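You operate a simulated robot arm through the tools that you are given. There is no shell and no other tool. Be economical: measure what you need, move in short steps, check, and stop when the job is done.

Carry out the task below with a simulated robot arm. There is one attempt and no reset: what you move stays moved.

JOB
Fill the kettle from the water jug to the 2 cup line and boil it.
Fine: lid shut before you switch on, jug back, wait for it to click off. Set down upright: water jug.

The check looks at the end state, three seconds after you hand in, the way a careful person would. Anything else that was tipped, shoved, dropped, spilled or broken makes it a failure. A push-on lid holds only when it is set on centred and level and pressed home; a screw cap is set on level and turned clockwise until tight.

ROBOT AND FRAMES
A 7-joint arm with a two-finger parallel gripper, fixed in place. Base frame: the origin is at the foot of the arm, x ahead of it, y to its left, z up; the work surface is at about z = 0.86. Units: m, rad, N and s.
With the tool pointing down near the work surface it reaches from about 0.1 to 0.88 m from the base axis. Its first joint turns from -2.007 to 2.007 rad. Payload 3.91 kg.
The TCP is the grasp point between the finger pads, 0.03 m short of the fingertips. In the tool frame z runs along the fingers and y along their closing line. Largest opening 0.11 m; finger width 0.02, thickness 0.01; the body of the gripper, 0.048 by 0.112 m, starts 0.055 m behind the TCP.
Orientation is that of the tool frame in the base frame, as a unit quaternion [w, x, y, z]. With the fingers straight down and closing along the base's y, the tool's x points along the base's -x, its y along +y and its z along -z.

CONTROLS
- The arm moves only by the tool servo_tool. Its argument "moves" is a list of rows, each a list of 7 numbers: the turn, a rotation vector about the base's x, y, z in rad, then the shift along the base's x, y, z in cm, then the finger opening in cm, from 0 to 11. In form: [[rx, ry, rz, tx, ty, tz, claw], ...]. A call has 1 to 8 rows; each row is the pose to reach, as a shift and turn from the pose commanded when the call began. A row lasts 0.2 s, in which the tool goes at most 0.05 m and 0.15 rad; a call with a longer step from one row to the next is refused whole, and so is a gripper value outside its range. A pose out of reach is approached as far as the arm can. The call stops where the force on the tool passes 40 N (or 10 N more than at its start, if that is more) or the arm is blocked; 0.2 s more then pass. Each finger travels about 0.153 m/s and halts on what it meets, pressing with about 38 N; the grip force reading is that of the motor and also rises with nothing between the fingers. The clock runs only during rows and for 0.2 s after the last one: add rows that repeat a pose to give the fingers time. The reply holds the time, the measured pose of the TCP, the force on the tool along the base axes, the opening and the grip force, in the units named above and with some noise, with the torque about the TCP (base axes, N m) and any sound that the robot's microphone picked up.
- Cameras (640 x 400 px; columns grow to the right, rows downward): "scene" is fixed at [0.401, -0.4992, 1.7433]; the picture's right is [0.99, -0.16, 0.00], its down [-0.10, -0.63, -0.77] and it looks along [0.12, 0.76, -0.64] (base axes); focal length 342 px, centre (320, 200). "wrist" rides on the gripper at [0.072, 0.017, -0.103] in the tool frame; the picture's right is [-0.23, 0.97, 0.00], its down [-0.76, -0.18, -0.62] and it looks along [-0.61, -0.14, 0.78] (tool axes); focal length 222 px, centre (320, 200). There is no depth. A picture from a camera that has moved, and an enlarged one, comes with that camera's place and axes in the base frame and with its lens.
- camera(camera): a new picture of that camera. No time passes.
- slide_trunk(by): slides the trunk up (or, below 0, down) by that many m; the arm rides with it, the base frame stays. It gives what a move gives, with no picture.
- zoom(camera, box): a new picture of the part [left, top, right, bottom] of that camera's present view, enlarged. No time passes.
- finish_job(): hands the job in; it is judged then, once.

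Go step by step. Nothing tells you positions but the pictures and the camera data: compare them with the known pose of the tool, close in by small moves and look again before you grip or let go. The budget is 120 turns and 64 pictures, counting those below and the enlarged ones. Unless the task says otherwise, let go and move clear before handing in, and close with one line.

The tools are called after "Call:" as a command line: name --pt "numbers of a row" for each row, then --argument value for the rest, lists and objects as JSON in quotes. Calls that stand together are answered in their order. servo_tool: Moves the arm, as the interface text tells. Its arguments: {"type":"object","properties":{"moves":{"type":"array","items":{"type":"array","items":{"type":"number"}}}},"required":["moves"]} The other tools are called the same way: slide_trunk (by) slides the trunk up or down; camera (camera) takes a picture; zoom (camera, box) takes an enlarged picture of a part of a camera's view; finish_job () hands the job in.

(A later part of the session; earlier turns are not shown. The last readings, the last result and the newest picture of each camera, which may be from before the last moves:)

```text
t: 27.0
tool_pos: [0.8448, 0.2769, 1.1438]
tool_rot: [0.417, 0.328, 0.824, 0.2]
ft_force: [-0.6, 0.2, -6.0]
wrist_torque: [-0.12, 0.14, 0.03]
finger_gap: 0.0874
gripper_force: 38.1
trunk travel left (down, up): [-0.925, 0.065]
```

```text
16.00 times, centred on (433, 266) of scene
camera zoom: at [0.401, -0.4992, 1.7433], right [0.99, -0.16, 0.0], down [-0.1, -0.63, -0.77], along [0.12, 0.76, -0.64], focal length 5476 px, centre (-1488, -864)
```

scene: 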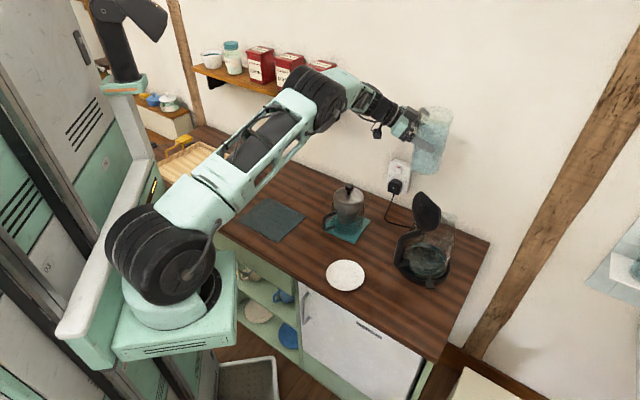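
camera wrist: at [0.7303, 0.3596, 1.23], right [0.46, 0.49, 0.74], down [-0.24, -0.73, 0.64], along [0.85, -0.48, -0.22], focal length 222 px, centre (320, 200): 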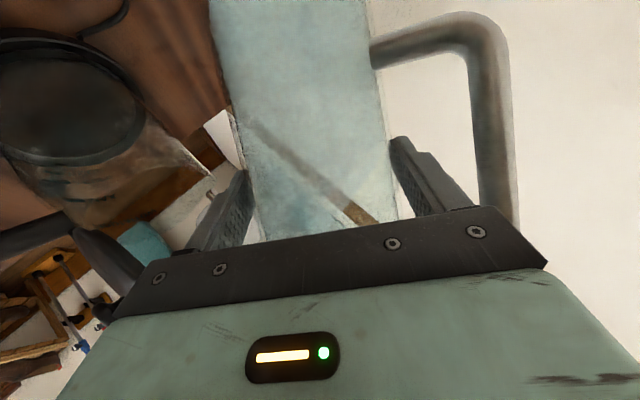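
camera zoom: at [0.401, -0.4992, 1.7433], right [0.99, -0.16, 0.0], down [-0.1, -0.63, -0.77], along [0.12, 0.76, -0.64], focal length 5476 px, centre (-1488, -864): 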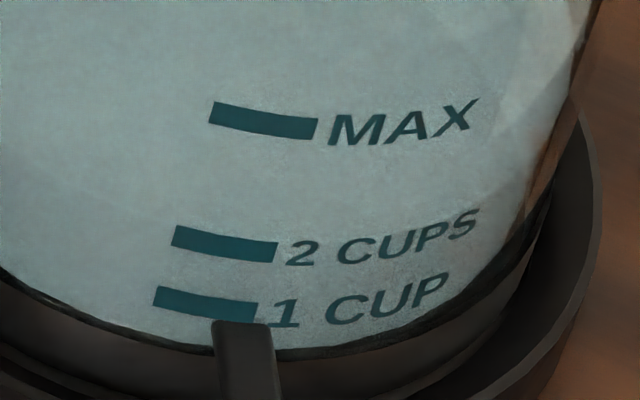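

I can't see the front waterline cleanly, so I cross-check by weighing the jug with a few still readings.

Call:
servo_tool --pt "-0.1 0 0 0 0.5 1 2"

Call:
servo_tool --pt "0 0 0 0 0 0 2"

Call:
servo_tool --pt "0 0 0 0 0 0 2"

Call:
servo_tool --pt "0 0 0 0 0 0 2"

Call:
camera --camera "wrist"

```text
t: 27.4
tool_pos: [0.844, 0.2794, 1.152]
tool_rot: [0.433, 0.306, 0.833, 0.159]
ft_force: [0.1, 0.2, -5.0]
wrist_torque: [-0.12, 0.13, -0.02]
finger_gap: 0.0875
gripper_force: 37.9
trunk travel left (down, up): [-0.925, 0.065]
```

```text
t: 27.8
tool_pos: [0.8448, 0.2802, 1.1522]
tool_rot: [0.434, 0.307, 0.832, 0.159]
ft_force: [0.2, 0.5, -5.7]
wrist_torque: [-0.12, 0.15, 0.0]
finger_gap: 0.0875
gripper_force: 37.8
trunk travel left (down, up): [-0.925, 0.065]
```

```text
t: 28.2
tool_pos: [0.8456, 0.2797, 1.1518]
tool_rot: [0.434, 0.307, 0.832, 0.159]
ft_force: [0.6, -0.1, -5.5]
wrist_torque: [-0.14, 0.11, 0.0]
finger_gap: 0.0874
gripper_force: 38.3
trunk travel left (down, up): [-0.925, 0.065]
```

```text
t: 28.6
tool_pos: [0.8451, 0.28, 1.1519]
tool_rot: [0.433, 0.307, 0.832, 0.159]
ft_force: [-0.1, 0.0, -5.7]
wrist_torque: [-0.11, 0.15, 0.02]
finger_gap: 0.0876
gripper_force: 38.1
trunk travel left (down, up): [-0.925, 0.065]
```

```text
23 pictures are left
camera wrist: at [0.7329, 0.3404, 1.1742], right [0.46, 0.59, 0.66], down [-0.24, -0.63, 0.74], along [0.85, -0.5, -0.15], focal length 222 px, centre (320, 200)
```

wrist: 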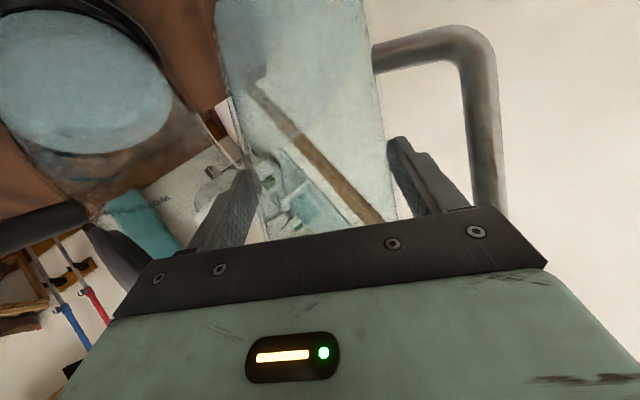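

The weight says about 0.53 L poured, the outline says about 1.9 cups and the faint line about 2.1, so the level sits at the 2-cup line. Now I bring the jug upright and carry it back the way it came.

Call:
servo_tool --pt "-0.13 0 0 0 0.5 2.5 2" --pt "-0.27 0 0 0 1.5 5 2" --pt "-0.41 0 0 0 2.5 7.5 2" --pt "-0.53 0 0 0 3.2 9 2" --pt "-0.61 0 0 0 3.7 9.8 2"

Call:
servo_tool --pt "0 0 0.11 -3.3 0.5 0.5 2" --pt "0 0 0.24 -7.3 1.5 1 2" --pt "0 0 0.38 -11.8 3 1.5 2" --pt "0 0 0.52 -16.3 4.5 1.5 2" --pt "0 0 0.66 -20.8 6 1.5 2" --pt "0 0 0.8 -25.3 7.5 1 2" --pt "0 0 0.94 -29.3 8.8 0.5 2" --pt "0 0 1.06 -32.3 10 0 2"

Call:
servo_tool --pt "0 0 0.11 -0.3 1.4 -1.3 2" --pt "0 0 0.24 -0.8 3.4 -3.3 2" --pt "0 0 0.37 -1.3 5.4 -5.8 2" --pt "0 0 0.5 -1.8 7.9 -8.3 2" --pt "0 0 0.63 -2.3 10.4 -10.8 2" --pt "0 0 0.76 -2.8 12.9 -13.3 2" --pt "0 0 0.88 -3.1 15.4 -15.8 2" --pt "0 0 0.98 -3.3 17.4 -18.3 2"

Call:
camera --camera "wrist"

```text
t: 29.8
tool_pos: [0.8432, 0.3162, 1.2507]
tool_rot: [0.506, 0.163, 0.841, -0.1]
ft_force: [0.0, 1.0, -5.3]
wrist_torque: [-0.01, 0.13, 0.0]
finger_gap: 0.0871
gripper_force: 38.1
trunk travel left (down, up): [-0.925, 0.065]
```

```text
t: 31.6
tool_pos: [0.5192, 0.4166, 1.2503]
tool_rot: [0.486, -0.286, 0.808, 0.172]
ft_force: [-0.7, -1.0, -6.2]
wrist_torque: [-0.11, 0.02, 0.0]
finger_gap: 0.0873
gripper_force: 38.5
trunk travel left (down, up): [-0.925, 0.065]
```

```text
t: 33.4
tool_pos: [0.4874, 0.5942, 1.0671]
tool_rot: [-0.349, 0.631, -0.58, -0.38]
ft_force: [-0.7, 0.2, -3.9]
wrist_torque: [-0.13, -0.1, -0.02]
finger_gap: 0.0874
gripper_force: 37.5
trunk travel left (down, up): [-0.925, 0.065]
```

```text
22 pictures are left
camera wrist: at [0.4801, 0.468, 1.0503], right [-0.98, 0.02, 0.2], down [0.19, -0.18, 0.96], along [0.06, 0.98, 0.17], focal length 222 px, centre (320, 200)
```

wrist: 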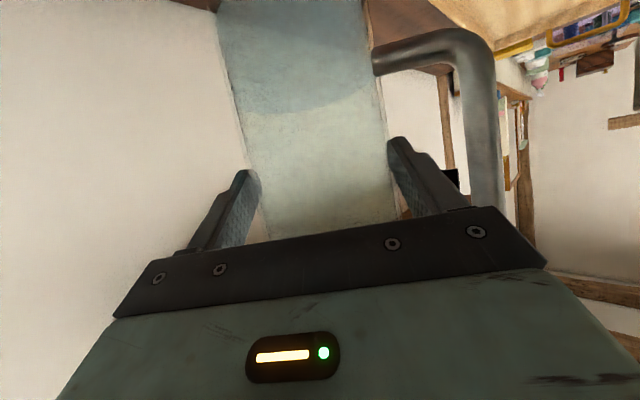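

The jug is upright but sits a few mm lower in the grip, so it'll touch down at TCP z ≈ 0.958–0.965. I lower, then creep down.

Call:
servo_tool --pt "0 0 0 0 0.8 -3 2" --pt "0 0 0 0 1.5 -6 2" --pt "0 0 0 0 1.8 -8 2" --pt "0 0 0 0 1.8 -8.8 2" --pt "0 0 0 0 1.8 -8.8 2"

Call:
servo_tool --pt "0 0 0 0 0 -0.3 2" --pt "0 0 0 0 0 -0.6 2" --pt "0 0 0 0 0 -0.9 2" --pt "0 0 0 0 0 -1.1 2" --pt "0 0 0 0 0 -1.1 2"

Call:
camera --camera "wrist"

```text
t: 34.6
tool_pos: [0.4873, 0.61, 0.9805]
tool_rot: [-0.348, 0.632, -0.579, -0.38]
ft_force: [-0.1, 0.7, -6.0]
wrist_torque: [-0.12, -0.08, 0.01]
finger_gap: 0.0872
gripper_force: 37.6
trunk travel left (down, up): [-0.925, 0.065]
```

```text
t: 35.8
tool_pos: [0.4866, 0.6108, 0.9686]
tool_rot: [-0.347, 0.632, -0.578, -0.381]
ft_force: [-0.1, 0.3, -5.4]
wrist_torque: [-0.14, -0.08, 0.02]
finger_gap: 0.0873
gripper_force: 37.8
trunk travel left (down, up): [-0.925, 0.065]
```

```text
21 pictures are left
camera wrist: at [0.4793, 0.4839, 0.9524], right [-0.98, 0.02, 0.2], down [0.19, -0.18, 0.97], along [0.06, 0.98, 0.17], focal length 222 px, centre (320, 200)
```

wrist: 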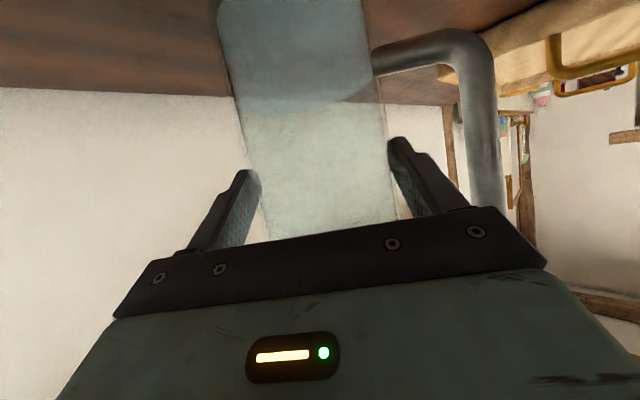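

Not in contact yet. I continue down in 2 mm steps.

Call:
servo_tool --pt "0 0 0 0 0 -0.2 2" --pt "0 0 0 0 0 -0.4 2" --pt "0 0 0 0 0 -0.5 2"

Call:
servo_tool --pt "0 0 0 0 0 -0.2 2" --pt "0 0 0 0 0 -0.3 2"

```text
t: 36.6
tool_pos: [0.4851, 0.6085, 0.9649]
tool_rot: [-0.349, 0.632, -0.579, -0.38]
ft_force: [-1.1, 3.1, 3.3]
wrist_torque: [0.05, 0.17, -0.03]
finger_gap: 0.0871
gripper_force: 37.6
trunk travel left (down, up): [-0.925, 0.065]
```

```text
t: 37.2
tool_pos: [0.4881, 0.6096, 0.963]
tool_rot: [-0.35, 0.631, -0.578, -0.381]
ft_force: [-3.2, 3.9, 20.9]
wrist_torque: [-0.21, 0.41, 0.0]
finger_gap: 0.0873
gripper_force: 37.6
trunk travel left (down, up): [-0.925, 0.065]
```

Contact with the counter. I back off slightly to relieve the force, then open.

Call:
servo_tool --pt "0 0 0 0 0 0.2 2" --pt "0 0 0 0 0 0.2 8.6" --pt "0 0 0 0 0 0.2 9.4" --pt "0 0 0 0 0 0.2 10.4" --pt "0 0 0 0 0 0.2 10.4"

Call:
camera --camera "wrist"

```text
t: 38.4
tool_pos: [0.4874, 0.6085, 0.9612]
tool_rot: [-0.348, 0.632, -0.579, -0.38]
ft_force: [0.9, -0.4, -0.1]
wrist_torque: [0.01, 0.0, 0.01]
finger_gap: 0.104
gripper_force: 0.1
trunk travel left (down, up): [-0.925, 0.065]
```

```text
20 pictures are left
camera wrist: at [0.4789, 0.4839, 0.9455], right [-0.98, 0.02, 0.2], down [0.19, -0.18, 0.97], along [0.06, 0.98, 0.17], focal length 222 px, centre (320, 200)
```

wrist: 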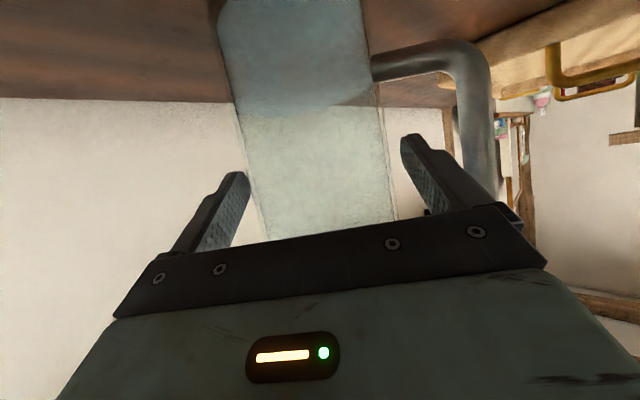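

The jug stands free and upright. I retract straight back along the approach line.

Call:
servo_tool --pt "0 0 0 0.2 -2.6 1.4 10.4" --pt "0 0 0 0.45 -5.3 2.8 10.4" --pt "0 0 0 0.8 -9 4.8 10.4" --pt "0 0 0 1.1 -12.3 6.6 10.4" --pt "0 0 0 1.1 -13 10.5 10.4" --pt "0 0 0 1.1 -13 15 10.4" --pt "0 0 0 1.1 -13 19.5 8"

Call:
zoom --camera "scene" --box '[240, 90, 480, 300]'

```text
t: 40.0
tool_pos: [0.5006, 0.4788, 1.1575]
tool_rot: [-0.347, 0.632, -0.579, -0.38]
ft_force: [0.3, -0.4, 0.2]
wrist_torque: [0.04, -0.02, -0.02]
finger_gap: 0.0797
gripper_force: 0.0
trunk travel left (down, up): [-0.925, 0.065]
```

```text
1.90 times, centred on (360, 195) of scene
camera zoom: at [0.401, -0.4992, 1.7433], right [0.99, -0.16, 0.0], down [-0.1, -0.63, -0.77], along [0.12, 0.76, -0.64], focal length 652 px, centre (244, 210)
```

zoom: 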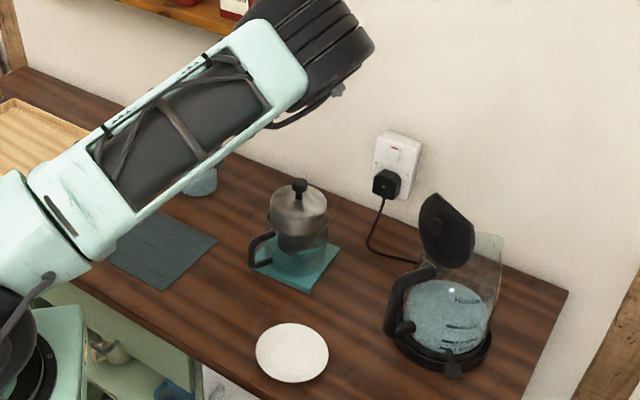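

The jug is back. Next I rotate the tool to point down with fingers closed and travel to behind the kettle lid to swing it shut.

Call:
servo_tool --pt "-0.135 -0.012 0 0 -1 2 8" --pt "-0.27 -0.0235 0 0 -2.5 4 6" --pt "-0.404 -0.035 0 0.5 -5 6 3" --pt "-0.539 -0.047 0 1 -8 8 0" --pt "-0.674 -0.059 0 1.5 -11 10 0" --pt "-0.808 -0.071 0 2 -14 12 0" --pt "-0.943 -0.082 0 2.5 -17 14 0" --pt "-1.078 -0.094 0 3 -20 15 0"

Call:
servo_tool --pt "0 0 -0.15 1 -2 0 0" --pt "0 0 -0.3 2 -4 0 0" --pt "0 0 -0.45 3 -6 0 0" --pt "0 0 -0.6 4 -8 0 0" --pt "0 0 -0.75 5 -10 0 0" --pt "0 0 -0.9 6 -11 0 0" --pt "0 0 -1.05 7 -12 -1 0" --pt "0 0 -1.2 8 -13 -1 0"

Call:
servo_tool --pt "0 0 -0.15 0.5 -0.3 -1 0" --pt "0 0 -0.3 1 -0.3 -2 0" --pt "0 0 -0.45 2 -0.3 -3 0" --pt "0 0 -0.458 3 -0.3 -4 0"

Call:
camera --camera "wrist"

```text
t: 41.8
tool_pos: [0.5257, 0.2789, 1.3093]
tool_rot: [0.001, 0.737, -0.676, 0.001]
ft_force: [0.2, 0.1, -0.5]
wrist_torque: [-0.04, 0.03, -0.05]
finger_gap: 0.0003
gripper_force: 37.9
trunk travel left (down, up): [-0.925, 0.065]
```

```text
t: 43.6
tool_pos: [0.6081, 0.1515, 1.2977]
tool_rot: [0.0, -0.226, 0.974, 0.0]
ft_force: [-0.3, -0.1, -0.1]
wrist_torque: [0.01, 0.01, -0.01]
finger_gap: 0.0
gripper_force: 37.6
trunk travel left (down, up): [-0.925, 0.065]
```

```text
t: 44.6
tool_pos: [0.6381, 0.1454, 1.2564]
tool_rot: [0.0, 0.0, 1.0, 0.0]
ft_force: [-0.1, -0.9, -0.4]
wrist_torque: [-0.02, 0.01, 0.01]
finger_gap: 0.0002
gripper_force: 37.3
trunk travel left (down, up): [-0.925, 0.065]
```

```text
18 pictures are left
camera wrist: at [0.5632, 0.1631, 1.3591], right [0.23, 0.97, 0.0], down [0.76, -0.18, 0.62], along [0.61, -0.14, -0.78], focal length 222 px, centre (320, 200)
```

wrist: 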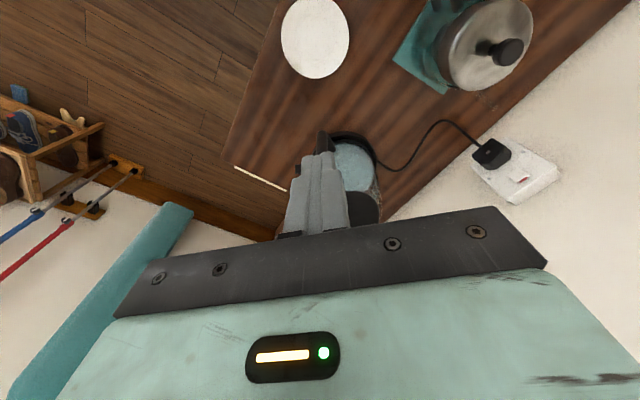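

The lid's outer face is at about x 0.755–0.79, y 0.147. I lower the closed fingers behind it and start the arc.

Call:
servo_tool --pt "0 0 0 3.5 0 -2 0" --pt "0 0 0 6 0 -4.5 0" --pt "0 0 0 7.4 0.1 -8.1 0"

Call:
servo_tool --pt "0 0 0 2 0 0 0" --pt "0 0 0 4 0 0 0" --pt "0 0 0 6 0.1 0 0" --pt "0 0 0 7.5 0.2 0 0" --pt "0 0 0 9 0.3 0 0"

Call:
zoom --camera "scene" --box '[380, 150, 490, 290]'

```text
t: 45.4
tool_pos: [0.7135, 0.1485, 1.178]
tool_rot: [0.0, 0.0, 1.0, 0.0]
ft_force: [-0.2, -0.2, 0.0]
wrist_torque: [0.04, -0.01, 0.0]
finger_gap: 0.0001
gripper_force: 37.6
trunk travel left (down, up): [-0.925, 0.065]
```

```text
t: 46.6
tool_pos: [0.8022, 0.1498, 1.1753]
tool_rot: [0.0, -0.001, 1.0, 0.001]
ft_force: [-1.3, 3.9, 3.0]
wrist_torque: [0.08, 0.02, 0.02]
finger_gap: 0.0
gripper_force: 37.7
trunk travel left (down, up): [-0.925, 0.065]
```

```text
2.86 times, centred on (435, 220) of scene
camera zoom: at [0.401, -0.4992, 1.7433], right [0.99, -0.16, 0.0], down [-0.1, -0.63, -0.77], along [0.12, 0.76, -0.64], focal length 978 px, centre (-9, 143)
```

zoom: 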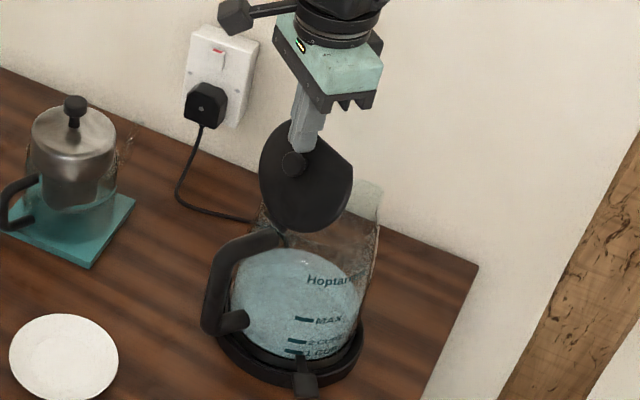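

The lid has begun to swing, with the finger bearing beside its knob. I continue the arc over and down.

Call:
servo_tool --pt "0 0 0 1 0.5 0 0" --pt "0 0 0 2.2 0.7 0 0" --pt "0 0 0 3.4 0.8 -0.2 0" --pt "0 0 0 4.6 0.8 -0.6 0" --pt "0 0 0 5.6 0.9 -1.5 0" --pt "0 0 0 6.5 0.9 -2.8 0" --pt "0 0 0 7 0.9 -4 0"

Call:
zoom --camera "scene" --box '[380, 150, 490, 290]'

```text
t: 48.2
tool_pos: [0.8733, 0.1583, 1.1369]
tool_rot: [0.0, 0.0, 1.0, -0.001]
ft_force: [0.4, -0.6, 1.2]
wrist_torque: [-0.03, -0.02, 0.01]
finger_gap: 0.0
gripper_force: 37.5
trunk travel left (down, up): [-0.925, 0.065]
```

```text
2.86 times, centred on (435, 220) of scene
camera zoom: at [0.401, -0.4992, 1.7433], right [0.99, -0.16, 0.0], down [-0.1, -0.63, -0.77], along [0.12, 0.76, -0.64], focal length 978 px, centre (-9, 143)
```

zoom: 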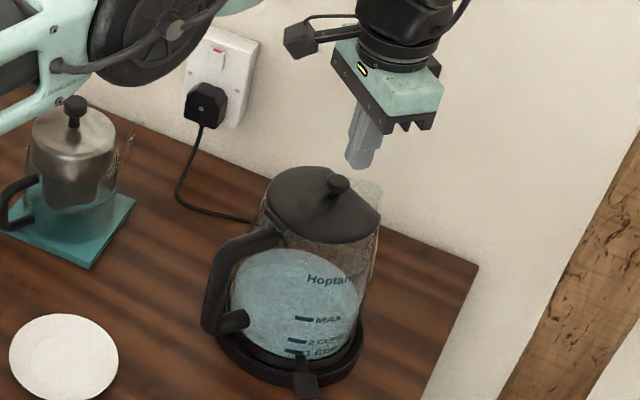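

The lid has dropped onto the rim, with the knob at about (0.847, 0.150). I press it home from above the knob.

Call:
servo_tool --pt "0 0 0 -1 -0.3 2 0" --pt "0 0 0 -2.6 -0.8 2 0" --pt "0 0 0 -2.6 -0.8 1 0" --pt "0 0 0 -2.6 -0.8 0 0" --pt "0 0 0 -2.6 -0.8 -0.7 0" --pt "0 0 0 -2.6 -0.8 -1.4 0" --pt "0 0 0 -2.6 -0.8 -2.1 0"

```text
t: 49.8
tool_pos: [0.8447, 0.1519, 1.115]
tool_rot: [0.002, 0.001, 1.0, 0.0]
ft_force: [-0.3, -1.3, 10.5]
wrist_torque: [-0.05, -0.08, 0.0]
finger_gap: 0.0
gripper_force: 37.9
trunk travel left (down, up): [-0.925, 0.065]
```

Call:
servo_tool --pt "0 0 0 0 0 -0.4 0" --pt "0 0 0 0 0 -0.8 0" --pt "0 0 0 0 0 -1.2 0"

Call:
zoom --camera "scene" --box '[390, 180, 480, 290]'

```text
t: 50.4
tool_pos: [0.8474, 0.1515, 1.116]
tool_rot: [0.006, 0.0, 1.0, 0.002]
ft_force: [-8.2, -4.1, 18.5]
wrist_torque: [-0.08, 0.04, 0.01]
finger_gap: 0.0
gripper_force: 38.1
trunk travel left (down, up): [-0.925, 0.065]
stopped in row 3: the force on the tool passed its limit at 43 N (the readings are from after the stop); the commanded pose is now the measured one
```

```text
3.64 times, centred on (435, 235) of scene
camera zoom: at [0.401, -0.4992, 1.7433], right [0.99, -0.16, 0.0], down [-0.1, -0.63, -0.77], along [0.12, 0.76, -0.64], focal length 1244 px, centre (-98, 73)
```

zoom: 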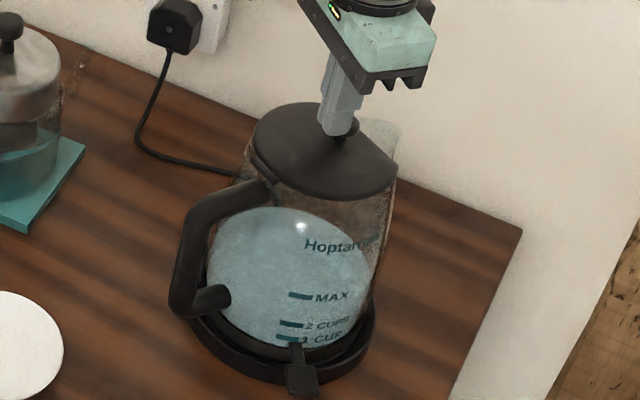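

The lid is seated after a 43 N press. Now I look closely at the switch lever.

Call:
zoom --camera "scene" --box '[422, 265, 446, 292]'

Call:
servo_tool --pt "0 0 0 0 0 3 0" --pt "0 0 0 -3 -2 6 0" --pt "0 0 0.15 -7 -5 8 0" --pt "0 0 0.3 -10 -9 8 0" --pt "0 0 0.45 -13 -13 8 0" --pt "0 0 0.6 -15 -17 8 0" --pt "0 0 0.75 -16 -20 7 0" --pt "0 0 0.9 -16 -22 5 0"

```text
14.81 times, centred on (434, 278) of scene
camera zoom: at [0.401, -0.4992, 1.7433], right [0.99, -0.16, 0.0], down [-0.1, -0.63, -0.77], along [0.12, 0.76, -0.64], focal length 5070 px, centre (-1369, -963)
```

zoom: 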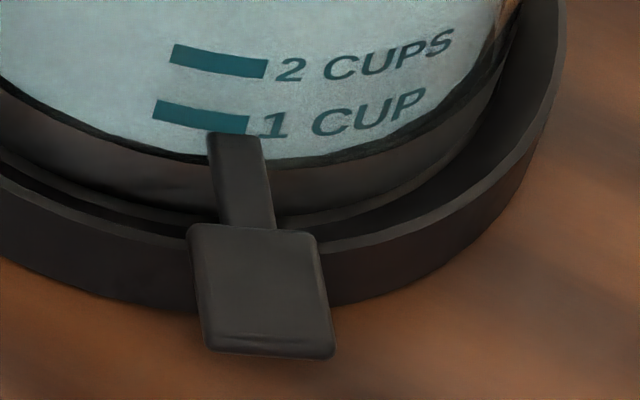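

```text
refused: row 3 steps farther than a row can; nothing moved
```

Call:
servo_tool --pt "0 0 0 0 0 3 0" --pt "0 0 0 -2 -2 6 0" --pt "0 0 0.15 -4 -5 7 0" --pt "0 0 0.3 -6 -9 7 0" --pt "0 0 0.45 -8 -13 7 0" --pt "0 0 0.6 -9.5 -17 6 0" --pt "0 0 0.75 -10.5 -20 5 0" --pt "0 0 0.9 -10.5 -22 3 0"

Call:
servo_tool --pt "0 0 0.147 0 0 -0.5 0"

Call:
servo_tool --pt "0.125 -0.072 0 0 0 -1 0" --pt "0.25 -0.144 0 0 0 -2 0" --pt "0.375 -0.2165 0 0 0 -4 0" --pt "0.5 -0.289 0 0 0 -6 0" --pt "0.6 -0.346 0 0 0 -8 0" --pt "0.68 -0.3925 0 0 0 -9 0"

Call:
camera --camera "wrist"

```text
t: 52.2
tool_pos: [0.7421, -0.067, 1.1429]
tool_rot: [0.004, -0.436, 0.9, 0.003]
ft_force: [-0.3, 0.4, -0.7]
wrist_torque: [-0.02, 0.0, 0.01]
finger_gap: 0.0002
gripper_force: 37.8
trunk travel left (down, up): [-0.925, 0.065]
```

```text
t: 52.6
tool_pos: [0.743, -0.0665, 1.1387]
tool_rot: [0.003, -0.501, 0.866, 0.004]
ft_force: [0.7, 0.3, 0.5]
wrist_torque: [0.0, 0.01, 0.0]
finger_gap: 0.0
gripper_force: 37.5
trunk travel left (down, up): [-0.925, 0.065]
```

```text
t: 54.0
tool_pos: [0.7414, -0.066, 1.0465]
tool_rot: [0.336, -0.461, 0.798, 0.194]
ft_force: [0.5, -0.3, -0.7]
wrist_torque: [-0.05, 0.01, -0.01]
finger_gap: 0.0
gripper_force: 37.8
trunk travel left (down, up): [-0.925, 0.065]
```

```text
13 pictures are left
camera wrist: at [0.6629, -0.1649, 1.0669], right [-0.76, 0.62, 0.16], down [0.2, -0.01, 0.98], along [0.61, 0.78, -0.11], focal length 222 px, centre (320, 200)
```

wrist: 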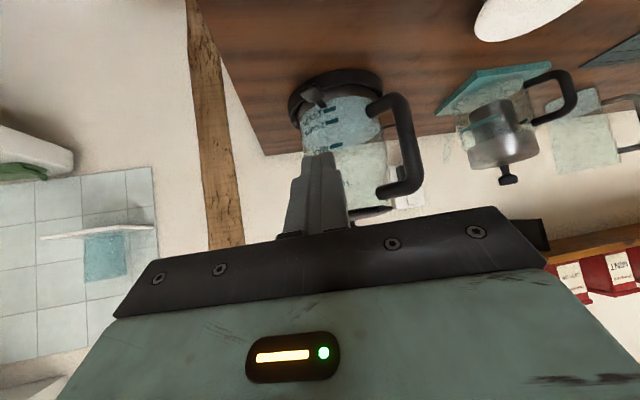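

This gives a useful near-side view of the kettle, with the image upside down. I zoom in to check the level and locate the lever.

Call:
zoom --camera "wrist" --box '[280, 62, 396, 152]'

```text
4.44 times, centred on (338, 107) of wrist
camera zoom: at [0.6629, -0.1649, 1.0669], right [-0.76, 0.62, 0.16], down [0.2, -0.01, 0.98], along [0.61, 0.78, -0.11], focal length 987 px, centre (240, 613)
```

zoom: 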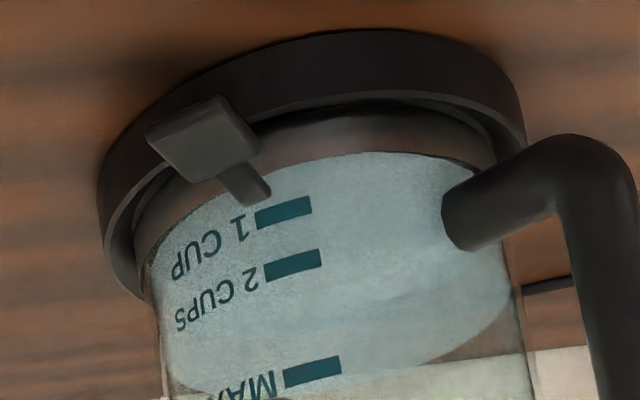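

Call:
zoom --camera "wrist" --box '[306, 92, 376, 136]'

```text
9.09 times, centred on (341, 114) of wrist
camera zoom: at [0.6629, -0.1649, 1.0669], right [-0.76, 0.62, 0.16], down [0.2, -0.01, 0.98], along [0.61, 0.78, -0.11], focal length 2019 px, centre (129, 982)
```

zoom: 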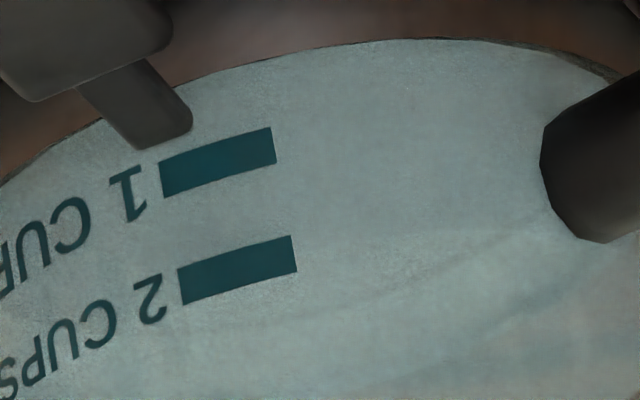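

Call:
zoom --camera "wrist" --box '[306, 108, 386, 158]'

```text
8.00 times, centred on (346, 133) of wrist
camera zoom: at [0.6629, -0.1649, 1.0669], right [-0.76, 0.62, 0.16], down [0.2, -0.01, 0.98], along [0.61, 0.78, -0.11], focal length 1777 px, centre (112, 736)
```

zoom: 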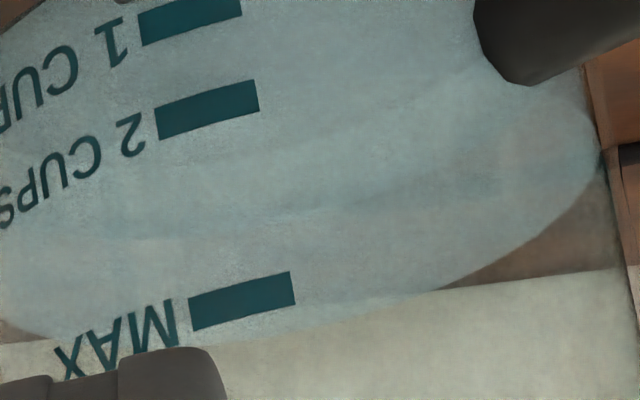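

From this view the near edge of the surface works out at roughly the 2-cup bar. The lever paddle triangulates to about (0.826, 0.066, 0.89), so I bring the closed fingertips just above it.

Call:
servo_tool --pt "0 0 0 2 3 -2 0" --pt "0 0 0 4 6 -4.5 0" --pt "0 0 0 6 9 -7 0" --pt "0 0 0 7.4 11 -8.6 0" --pt "0 0 0 7.4 11 -8.6 0"

Call:
zoom --camera "scene" --box '[410, 240, 460, 300]'

```text
t: 55.2
tool_pos: [0.8185, 0.0428, 0.9618]
tool_rot: [0.334, -0.462, 0.798, 0.195]
ft_force: [0.1, -0.6, 0.1]
wrist_torque: [-0.02, 0.04, -0.05]
finger_gap: 0.0
gripper_force: 37.5
trunk travel left (down, up): [-0.925, 0.065]
```

```text
6.67 times, centred on (435, 270) of scene
camera zoom: at [0.401, -0.4992, 1.7433], right [0.99, -0.16, 0.0], down [-0.1, -0.63, -0.77], along [0.12, 0.76, -0.64], focal length 2282 px, centre (-447, -267)
```

zoom: 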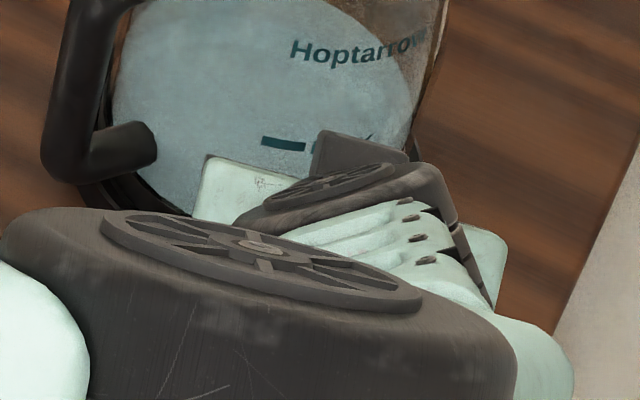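

The arm blocks that view, so I use the wrist camera.

Call:
zoom --camera "wrist" --box '[210, 20, 430, 240]'

```text
1.82 times, centred on (320, 130) of wrist
camera zoom: at [0.7402, -0.0566, 0.9823], right [-0.76, 0.62, 0.16], down [0.2, -0.01, 0.98], along [0.61, 0.78, -0.12], focal length 404 px, centre (320, 327)
```

zoom: 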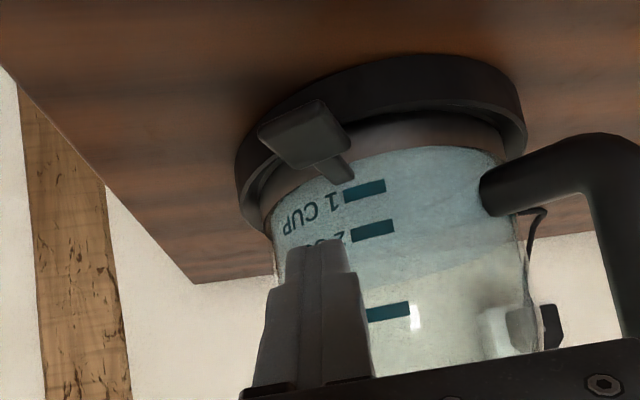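

I'd like a decisive level check. I'll back off and lower the camera to the water height so the surface is seen edge-on against the marks.

Call:
servo_tool --pt "0 0 0 -2 -3.5 0 0" --pt "0 0 0 -4.5 -7.5 0 0" --pt "0 0 0 -5 -8.5 -2.5 0" --pt "0 0 0 -5 -8.5 -5.3 0" --pt "0 0 0 -5 -8.5 -5.3 0"

Call:
zoom --camera "wrist" --box '[290, 110, 400, 190]'

```text
t: 56.4
tool_pos: [0.7651, -0.0437, 0.909]
tool_rot: [0.335, -0.462, 0.798, 0.195]
ft_force: [-0.4, 0.7, -0.1]
wrist_torque: [-0.03, -0.02, 0.03]
finger_gap: 0.0002
gripper_force: 37.7
trunk travel left (down, up): [-0.925, 0.065]
```

```text
5.00 times, centred on (345, 150) of wrist
camera zoom: at [0.6873, -0.1424, 0.9284], right [-0.76, 0.62, 0.16], down [0.2, -0.01, 0.98], along [0.61, 0.78, -0.12], focal length 1111 px, centre (195, 450)
```

zoom: 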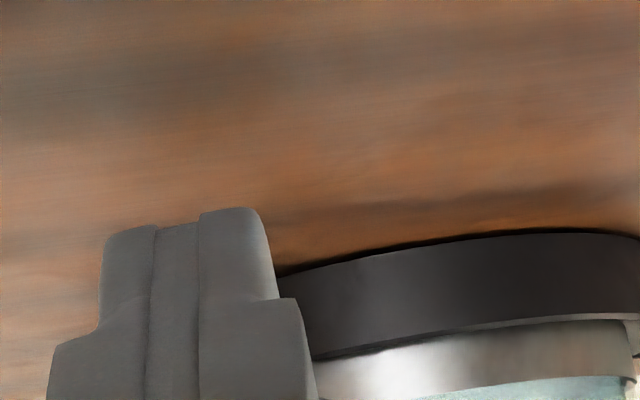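

Call:
zoom --camera "wrist" --box '[340, 175, 440, 237]'

```text
6.40 times, centred on (390, 206) of wrist
camera zoom: at [0.6873, -0.1424, 0.9284], right [-0.76, 0.62, 0.16], down [0.2, -0.01, 0.98], along [0.61, 0.78, -0.12], focal length 1422 px, centre (-128, 162)
```

zoom: 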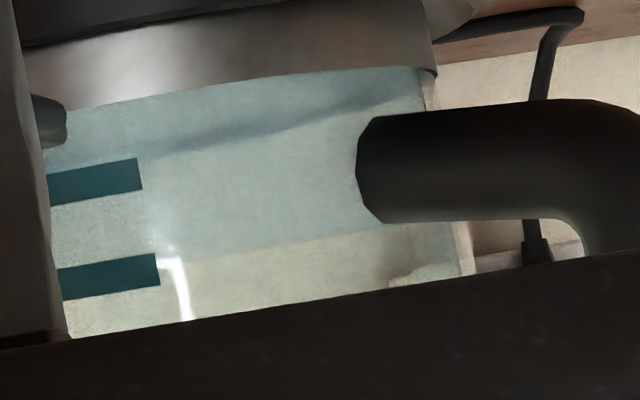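

Edge-on, the waterline runs right through the 2-cup bar, so the fill is good. Now I go back above the lever paddle and press it down gently, listening for a click.

Call:
servo_tool --pt "0 0 0 0 0 2.5 0" --pt "0 0 0 0 0 5.3 0" --pt "0 0 0 2.5 4.5 5.3 0" --pt "0 0 0 5 9 5.3 0" --pt "0 0 0 5.1 9.4 4 0" --pt "0 0 0 5.1 9.4 2.8 0"

Call:
servo_tool --pt "0 0 0 0 0 -0.5 0" --pt "0 0 0 0 0 -1 0" --pt "0 0 0 0 0 -1.4 0" --pt "0 0 0 0 0 -1.8 0"

```text
refused: row 3 steps farther than a row can; nothing moved
```

```text
t: 57.4
tool_pos: [0.7672, -0.0433, 0.8919]
tool_rot: [0.334, -0.461, 0.798, 0.195]
ft_force: [0.3, 0.3, -0.2]
wrist_torque: [0.02, 0.0, 0.0]
finger_gap: 0.0002
gripper_force: 37.8
trunk travel left (down, up): [-0.925, 0.065]
```

The first call was refused, so the second lowered the tool in free space with no contact. I redo it with smaller steps.

Call:
servo_tool --pt "0 0 0 0 0 3.5 0" --pt "0 0 0 0 0 7.1 0" --pt "0 0 0 2 3.5 7.1 0" --pt "0 0 0 4 7.2 7.1 0" --pt "0 0 0 5.1 9.4 6 0" --pt "0 0 0 5.1 9.4 4.6 0" --pt "0 0 0 5.1 9.4 4.6 0"

```text
t: 59.0
tool_pos: [0.8173, 0.0525, 0.9364]
tool_rot: [0.334, -0.462, 0.798, 0.195]
ft_force: [-0.2, 0.0, 0.8]
wrist_torque: [-0.02, -0.01, 0.02]
finger_gap: 0.0
gripper_force: 37.3
trunk travel left (down, up): [-0.925, 0.065]
```

Call:
servo_tool --pt "0 0 0 0 0 -0.5 0" --pt "0 0 0 0 0 -1 0" --pt "0 0 0 0 0 -1.4 0" --pt "0 0 0 0 0 -1.8 0"

```text
t: 60.0
tool_pos: [0.8171, 0.0537, 0.9203]
tool_rot: [0.336, -0.462, 0.797, 0.196]
ft_force: [-7.1, -4.9, 19.9]
wrist_torque: [0.13, 0.12, 0.19]
finger_gap: 0.0001
gripper_force: 37.9
trunk travel left (down, up): [-0.925, 0.065]
```

There's contact at about 20 N but no click. I'll see what the tip is on.

Call:
zoom --camera "wrist" --box '[250, 80, 400, 175]'

```text
4.21 times, centred on (325, 128) of wrist
camera zoom: at [0.7388, -0.0461, 0.9409], right [-0.76, 0.62, 0.16], down [0.2, -0.01, 0.98], along [0.61, 0.78, -0.11], focal length 935 px, centre (299, 505)
```

zoom: 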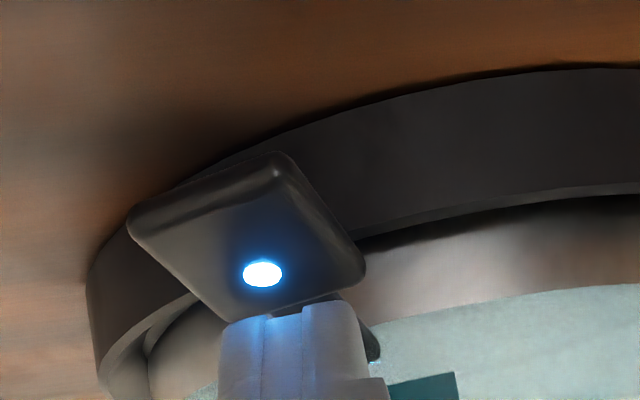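

The paddle's blue light is lit, so the kettle is on. I lift clear carefully and wait for the click-off.

Call:
servo_tool --pt "0 0 0 0 0 1.5 0" --pt "0 0 0 -0.5 -1 4 0" --pt "0 0 0 -2.5 -4 5 0" --pt "0 0 0 -4.5 -7.5 6 0" --pt "0 0 0 -6.5 -11 7.5 0" --pt "0 0 0 -8 -14 9 0" --pt "0 0 0 -8 -14 9 0" --pt "0 0 0 -8 -14 9 0"

Call:
zoom --camera "wrist" --box '[250, 50, 420, 160]'

```text
t: 61.8
tool_pos: [0.7361, -0.091, 1.0133]
tool_rot: [0.334, -0.461, 0.798, 0.195]
ft_force: [-0.5, -1.0, -0.8]
wrist_torque: [0.01, 0.03, -0.05]
finger_gap: 0.0
gripper_force: 38.2
trunk travel left (down, up): [-0.925, 0.065]
```

```text
3.64 times, centred on (335, 105) of wrist
camera zoom: at [0.6572, -0.1903, 1.0339], right [-0.76, 0.62, 0.16], down [0.2, -0.01, 0.98], along [0.61, 0.78, -0.12], focal length 808 px, centre (266, 546)
```

zoom: 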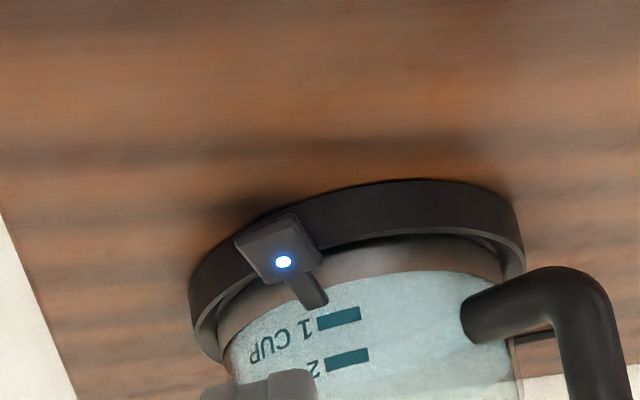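

The light stays on with the tool clear. I'll wait, holding the pose and listening.

Call:
servo_tool --pt "0 0 0 0 0 0 0" --pt "0 0 0 0 0 0 0" --pt "0 0 0 0 0 0 0" --pt "0 0 0 0 0 0 0" --pt "0 0 0 0 0 0 0" --pt "0 0 0 0 0 0 0" --pt "0 0 0 0 0 0 0" --pt "0 0 0 0 0 0 0"

Call:
servo_tool --pt "0 0 0 0 0 0 0" --pt "0 0 0 0 0 0 0" --pt "0 0 0 0 0 0 0" --pt "0 0 0 0 0 0 0" --pt "0 0 0 0 0 0 0" --pt "0 0 0 0 0 0 0" --pt "0 0 0 0 0 0 0" --pt "0 0 0 0 0 0 0"

Call:
servo_tool --pt "0 0 0 0 0 0 0" --pt "0 0 0 0 0 0 0" --pt "0 0 0 0 0 0 0" --pt "0 0 0 0 0 0 0" --pt "0 0 0 0 0 0 0" --pt "0 0 0 0 0 0 0" --pt "0 0 0 0 0 0 0" --pt "0 0 0 0 0 0 0"

Call:
servo_tool --pt "0 0 0 0 0 0 0" --pt "0 0 0 0 0 0 0" --pt "0 0 0 0 0 0 0" --pt "0 0 0 0 0 0 0" --pt "0 0 0 0 0 0 0" --pt "0 0 0 0 0 0 0" --pt "0 0 0 0 0 0 0" --pt "0 0 0 0 0 0 0"

```text
t: 63.6
tool_pos: [0.736, -0.0909, 1.0137]
tool_rot: [0.335, -0.461, 0.799, 0.194]
ft_force: [-0.5, -0.7, 1.3]
wrist_torque: [0.01, 0.02, -0.01]
finger_gap: 0.0
gripper_force: 38.1
trunk travel left (down, up): [-0.925, 0.065]
```

```text
t: 65.4
tool_pos: [0.7355, -0.0906, 1.014]
tool_rot: [0.334, -0.461, 0.799, 0.194]
ft_force: [0.3, -1.2, 0.1]
wrist_torque: [0.02, 0.01, -0.01]
finger_gap: 0.0001
gripper_force: 37.9
trunk travel left (down, up): [-0.925, 0.065]
```

```text
t: 67.2
tool_pos: [0.7361, -0.0914, 1.0124]
tool_rot: [0.334, -0.461, 0.799, 0.194]
ft_force: [-0.6, -0.2, 0.5]
wrist_torque: [0.02, 0.01, 0.0]
finger_gap: 0.0001
gripper_force: 37.5
trunk travel left (down, up): [-0.925, 0.065]
```

```text
t: 69.0
tool_pos: [0.7373, -0.0912, 1.0144]
tool_rot: [0.334, -0.462, 0.798, 0.195]
ft_force: [-0.8, -0.5, 0.4]
wrist_torque: [-0.02, 0.03, 0.02]
finger_gap: 0.0001
gripper_force: 37.3
trunk travel left (down, up): [-0.925, 0.065]
```

No click yet, so I keep waiting.

Call:
servo_tool --pt "0 0 0 0 0 1 0" --pt "0 0 0 0 0 2 0" --pt "0 0 0 0 0 3 0" --pt "0 0 0 0 0 4 0" --pt "0 0 0 0 0 4 0" --pt "0 0 0 0 0 4 0" --pt "0 0 0 0 0 4 0" --pt "0 0 0 0 0 4 0"

Call:
servo_tool --pt "0 0 0 0 0 0 0" --pt "0 0 0 0 0 0 0" --pt "0 0 0 0 0 0 0" --pt "0 0 0 0 0 0 0" --pt "0 0 0 0 0 0 0" --pt "0 0 0 0 0 0 0" --pt "0 0 0 0 0 0 0" --pt "0 0 0 0 0 0 0"

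Call:
servo_tool --pt "0 0 0 0 0 0 0" --pt "0 0 0 0 0 0 0" --pt "0 0 0 0 0 0 0" --pt "0 0 0 0 0 0 0" --pt "0 0 0 0 0 0 0" --pt "0 0 0 0 0 0 0" --pt "0 0 0 0 0 0 0" --pt "0 0 0 0 0 0 0"

Call:
servo_tool --pt "0 0 0 0 0 0 0" --pt "0 0 0 0 0 0 0" --pt "0 0 0 0 0 0 0" --pt "0 0 0 0 0 0 0" --pt "0 0 0 0 0 0 0" --pt "0 0 0 0 0 0 0" --pt "0 0 0 0 0 0 0" --pt "0 0 0 0 0 0 0"

Call:
servo_tool --pt "0 0 0 0 0 0 0" --pt "0 0 0 0 0 0 0" --pt "0 0 0 0 0 0 0" --pt "0 0 0 0 0 0 0" --pt "0 0 0 0 0 0 0" --pt "0 0 0 0 0 0 0" --pt "0 0 0 0 0 0 0" --pt "0 0 0 0 0 0 0"

```text
t: 70.8
tool_pos: [0.7394, -0.0888, 1.0501]
tool_rot: [0.334, -0.461, 0.799, 0.194]
ft_force: [-0.2, -0.6, 0.8]
wrist_torque: [-0.04, 0.0, -0.01]
finger_gap: 0.0002
gripper_force: 38.1
trunk travel left (down, up): [-0.925, 0.065]
```

```text
t: 72.6
tool_pos: [0.7369, -0.0901, 1.0508]
tool_rot: [0.335, -0.461, 0.798, 0.195]
ft_force: [-0.8, -0.5, -0.4]
wrist_torque: [-0.01, 0.04, -0.03]
finger_gap: 0.0
gripper_force: 37.4
trunk travel left (down, up): [-0.925, 0.065]
```

```text
t: 74.4
tool_pos: [0.7379, -0.0909, 1.0503]
tool_rot: [0.334, -0.461, 0.799, 0.194]
ft_force: [-0.1, -1.1, -0.2]
wrist_torque: [-0.01, 0.03, -0.01]
finger_gap: 0.0001
gripper_force: 37.8
trunk travel left (down, up): [-0.925, 0.065]
```

```text
t: 76.2
tool_pos: [0.7385, -0.0891, 1.0509]
tool_rot: [0.334, -0.461, 0.799, 0.194]
ft_force: [-0.4, 0.1, -0.5]
wrist_torque: [0.06, 0.01, 0.0]
finger_gap: 0.0003
gripper_force: 37.2
trunk travel left (down, up): [-0.925, 0.065]
```

```text
t: 78.0
tool_pos: [0.7393, -0.0897, 1.0502]
tool_rot: [0.334, -0.461, 0.798, 0.195]
ft_force: [-0.6, 0.7, -0.1]
wrist_torque: [0.05, 0.0, -0.01]
finger_gap: 0.0
gripper_force: 37.6
trunk travel left (down, up): [-0.925, 0.065]
```

Still quiet. I'll raise the trunk a little, which also moves the arm clear, to let more time pass while listening.

Call:
slide_trunk --by 0.06

```text
t: 79.0
tool_pos: [0.7377, -0.0889, 1.1098]
tool_rot: [0.334, -0.461, 0.799, 0.194]
ft_force: [-0.9, -0.5, 0.1]
wrist_torque: [-0.02, 0.01, 0.01]
finger_gap: 0.0001
gripper_force: 37.6
trunk travel left (down, up): [-0.985, 0.005]
```

Call:
servo_tool --pt "0 0 0 -1 -1 0 0" --pt "0 0 0 -2 -2 0 0" --pt "0 0 0 -2 -2 0 0" --pt "0 0 0 -2 -2 0 0" --pt "0 0 0 -2 -2 0 0" --pt "0 0 0 -2 -2 0 0" --pt "0 0 0 -2 -2 0 0" --pt "0 0 0 -2 -2 0 0"

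Call:
zoom --camera "scene" --box '[370, 170, 490, 300]'

```text
t: 80.8
tool_pos: [0.7184, -0.11, 1.1091]
tool_rot: [0.334, -0.461, 0.799, 0.194]
ft_force: [-0.3, -0.1, 0.3]
wrist_torque: [0.0, -0.02, -0.03]
finger_gap: 0.0
gripper_force: 37.8
trunk travel left (down, up): [-0.985, 0.005]
```

```text
3.08 times, centred on (430, 235) of scene
camera zoom: at [0.401, -0.4992, 1.7433], right [0.99, -0.16, 0.0], down [-0.1, -0.63, -0.77], along [0.12, 0.76, -0.64], focal length 1053 px, centre (-18, 92)
```

zoom: 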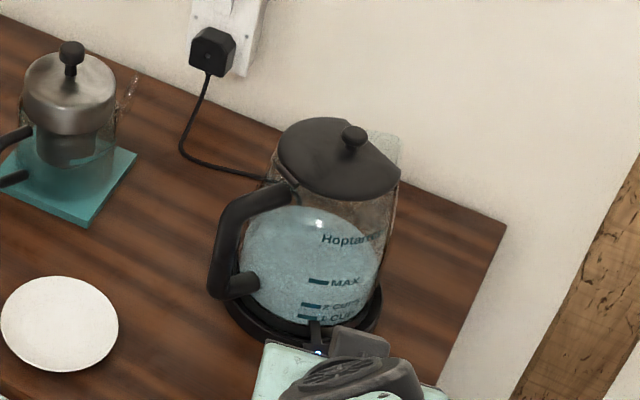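

The lid is shut and level, nothing is spilled and the light is still on. I continue waiting for the click.

Call:
servo_tool --pt "0 0 0 0 0 0 0" --pt "0 0 0 0 0 0 0" --pt "0 0 0 0 0 0 0" --pt "0 0 0 0 0 0 0" --pt "0 0 0 0 0 0 0" --pt "0 0 0 0 0 0 0" --pt "0 0 0 0 0 0 0" --pt "0 0 0 0 0 0 0"

Call:
servo_tool --pt "0 0 0 0 0 0 0" --pt "0 0 0 0 0 0 0" --pt "0 0 0 0 0 0 0" --pt "0 0 0 0 0 0 0" --pt "0 0 0 0 0 0 0" --pt "0 0 0 0 0 0 0" --pt "0 0 0 0 0 0 0" --pt "0 0 0 0 0 0 0"

Call:
servo_tool --pt "0 0 0 0 0 0 0" --pt "0 0 0 0 0 0 0" --pt "0 0 0 0 0 0 0" --pt "0 0 0 0 0 0 0" --pt "0 0 0 0 0 0 0" --pt "0 0 0 0 0 0 0" --pt "0 0 0 0 0 0 0" --pt "0 0 0 0 0 0 0"

Call:
servo_tool --pt "0 0 0 0 0 0 0" --pt "0 0 0 0 0 0 0" --pt "0 0 0 0 0 0 0" --pt "0 0 0 0 0 0 0" --pt "0 0 0 0 0 0 0" --pt "0 0 0 0 0 0 0" --pt "0 0 0 0 0 0 0" --pt "0 0 0 0 0 0 0"

Call:
servo_tool --pt "0 0 0 0 0 0 0" --pt "0 0 0 0 0 0 0" --pt "0 0 0 0 0 0 0" --pt "0 0 0 0 0 0 0" --pt "0 0 0 0 0 0 0" --pt "0 0 0 0 0 0 0" --pt "0 0 0 0 0 0 0" --pt "0 0 0 0 0 0 0"

Call:
servo_tool --pt "0 0 0 0 0 0 0" --pt "0 0 0 0 0 0 0" --pt "0 0 0 0 0 0 0" --pt "0 0 0 0 0 0 0" --pt "0 0 0 0 0 0 0" --pt "0 0 0 0 0 0 0" --pt "0 0 0 0 0 0 0" --pt "0 0 0 0 0 0 0"

```text
t: 82.6
tool_pos: [0.7183, -0.1102, 1.1102]
tool_rot: [0.334, -0.461, 0.799, 0.194]
ft_force: [-0.3, 0.4, 0.5]
wrist_torque: [-0.02, 0.01, 0.02]
finger_gap: 0.0
gripper_force: 37.3
trunk travel left (down, up): [-0.985, 0.005]
```

```text
t: 84.4
tool_pos: [0.717, -0.1105, 1.1091]
tool_rot: [0.334, -0.461, 0.799, 0.195]
ft_force: [-0.5, 0.2, -0.7]
wrist_torque: [0.0, -0.02, 0.0]
finger_gap: 0.0
gripper_force: 37.9
trunk travel left (down, up): [-0.985, 0.005]
```

```text
t: 86.2
tool_pos: [0.719, -0.1104, 1.1098]
tool_rot: [0.335, -0.461, 0.798, 0.195]
ft_force: [-0.8, -0.2, -0.2]
wrist_torque: [0.0, -0.01, 0.0]
finger_gap: 0.0
gripper_force: 37.6
trunk travel left (down, up): [-0.985, 0.005]
```

```text
t: 88.0
tool_pos: [0.7181, -0.1085, 1.1094]
tool_rot: [0.335, -0.461, 0.799, 0.194]
ft_force: [-0.2, 0.0, 0.5]
wrist_torque: [0.02, 0.02, 0.01]
finger_gap: 0.0003
gripper_force: 37.6
trunk travel left (down, up): [-0.985, 0.005]
```

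```text
t: 89.8
tool_pos: [0.7179, -0.1092, 1.1102]
tool_rot: [0.334, -0.461, 0.799, 0.194]
ft_force: [-0.4, 0.2, -0.7]
wrist_torque: [-0.01, -0.02, -0.04]
finger_gap: 0.0002
gripper_force: 37.9
trunk travel left (down, up): [-0.985, 0.005]
```

```text
t: 91.6
tool_pos: [0.7169, -0.1092, 1.1091]
tool_rot: [0.334, -0.461, 0.799, 0.194]
ft_force: [0.8, -0.4, -0.2]
wrist_torque: [0.04, -0.01, 0.01]
finger_gap: 0.0001
gripper_force: 37.4
trunk travel left (down, up): [-0.985, 0.005]
```

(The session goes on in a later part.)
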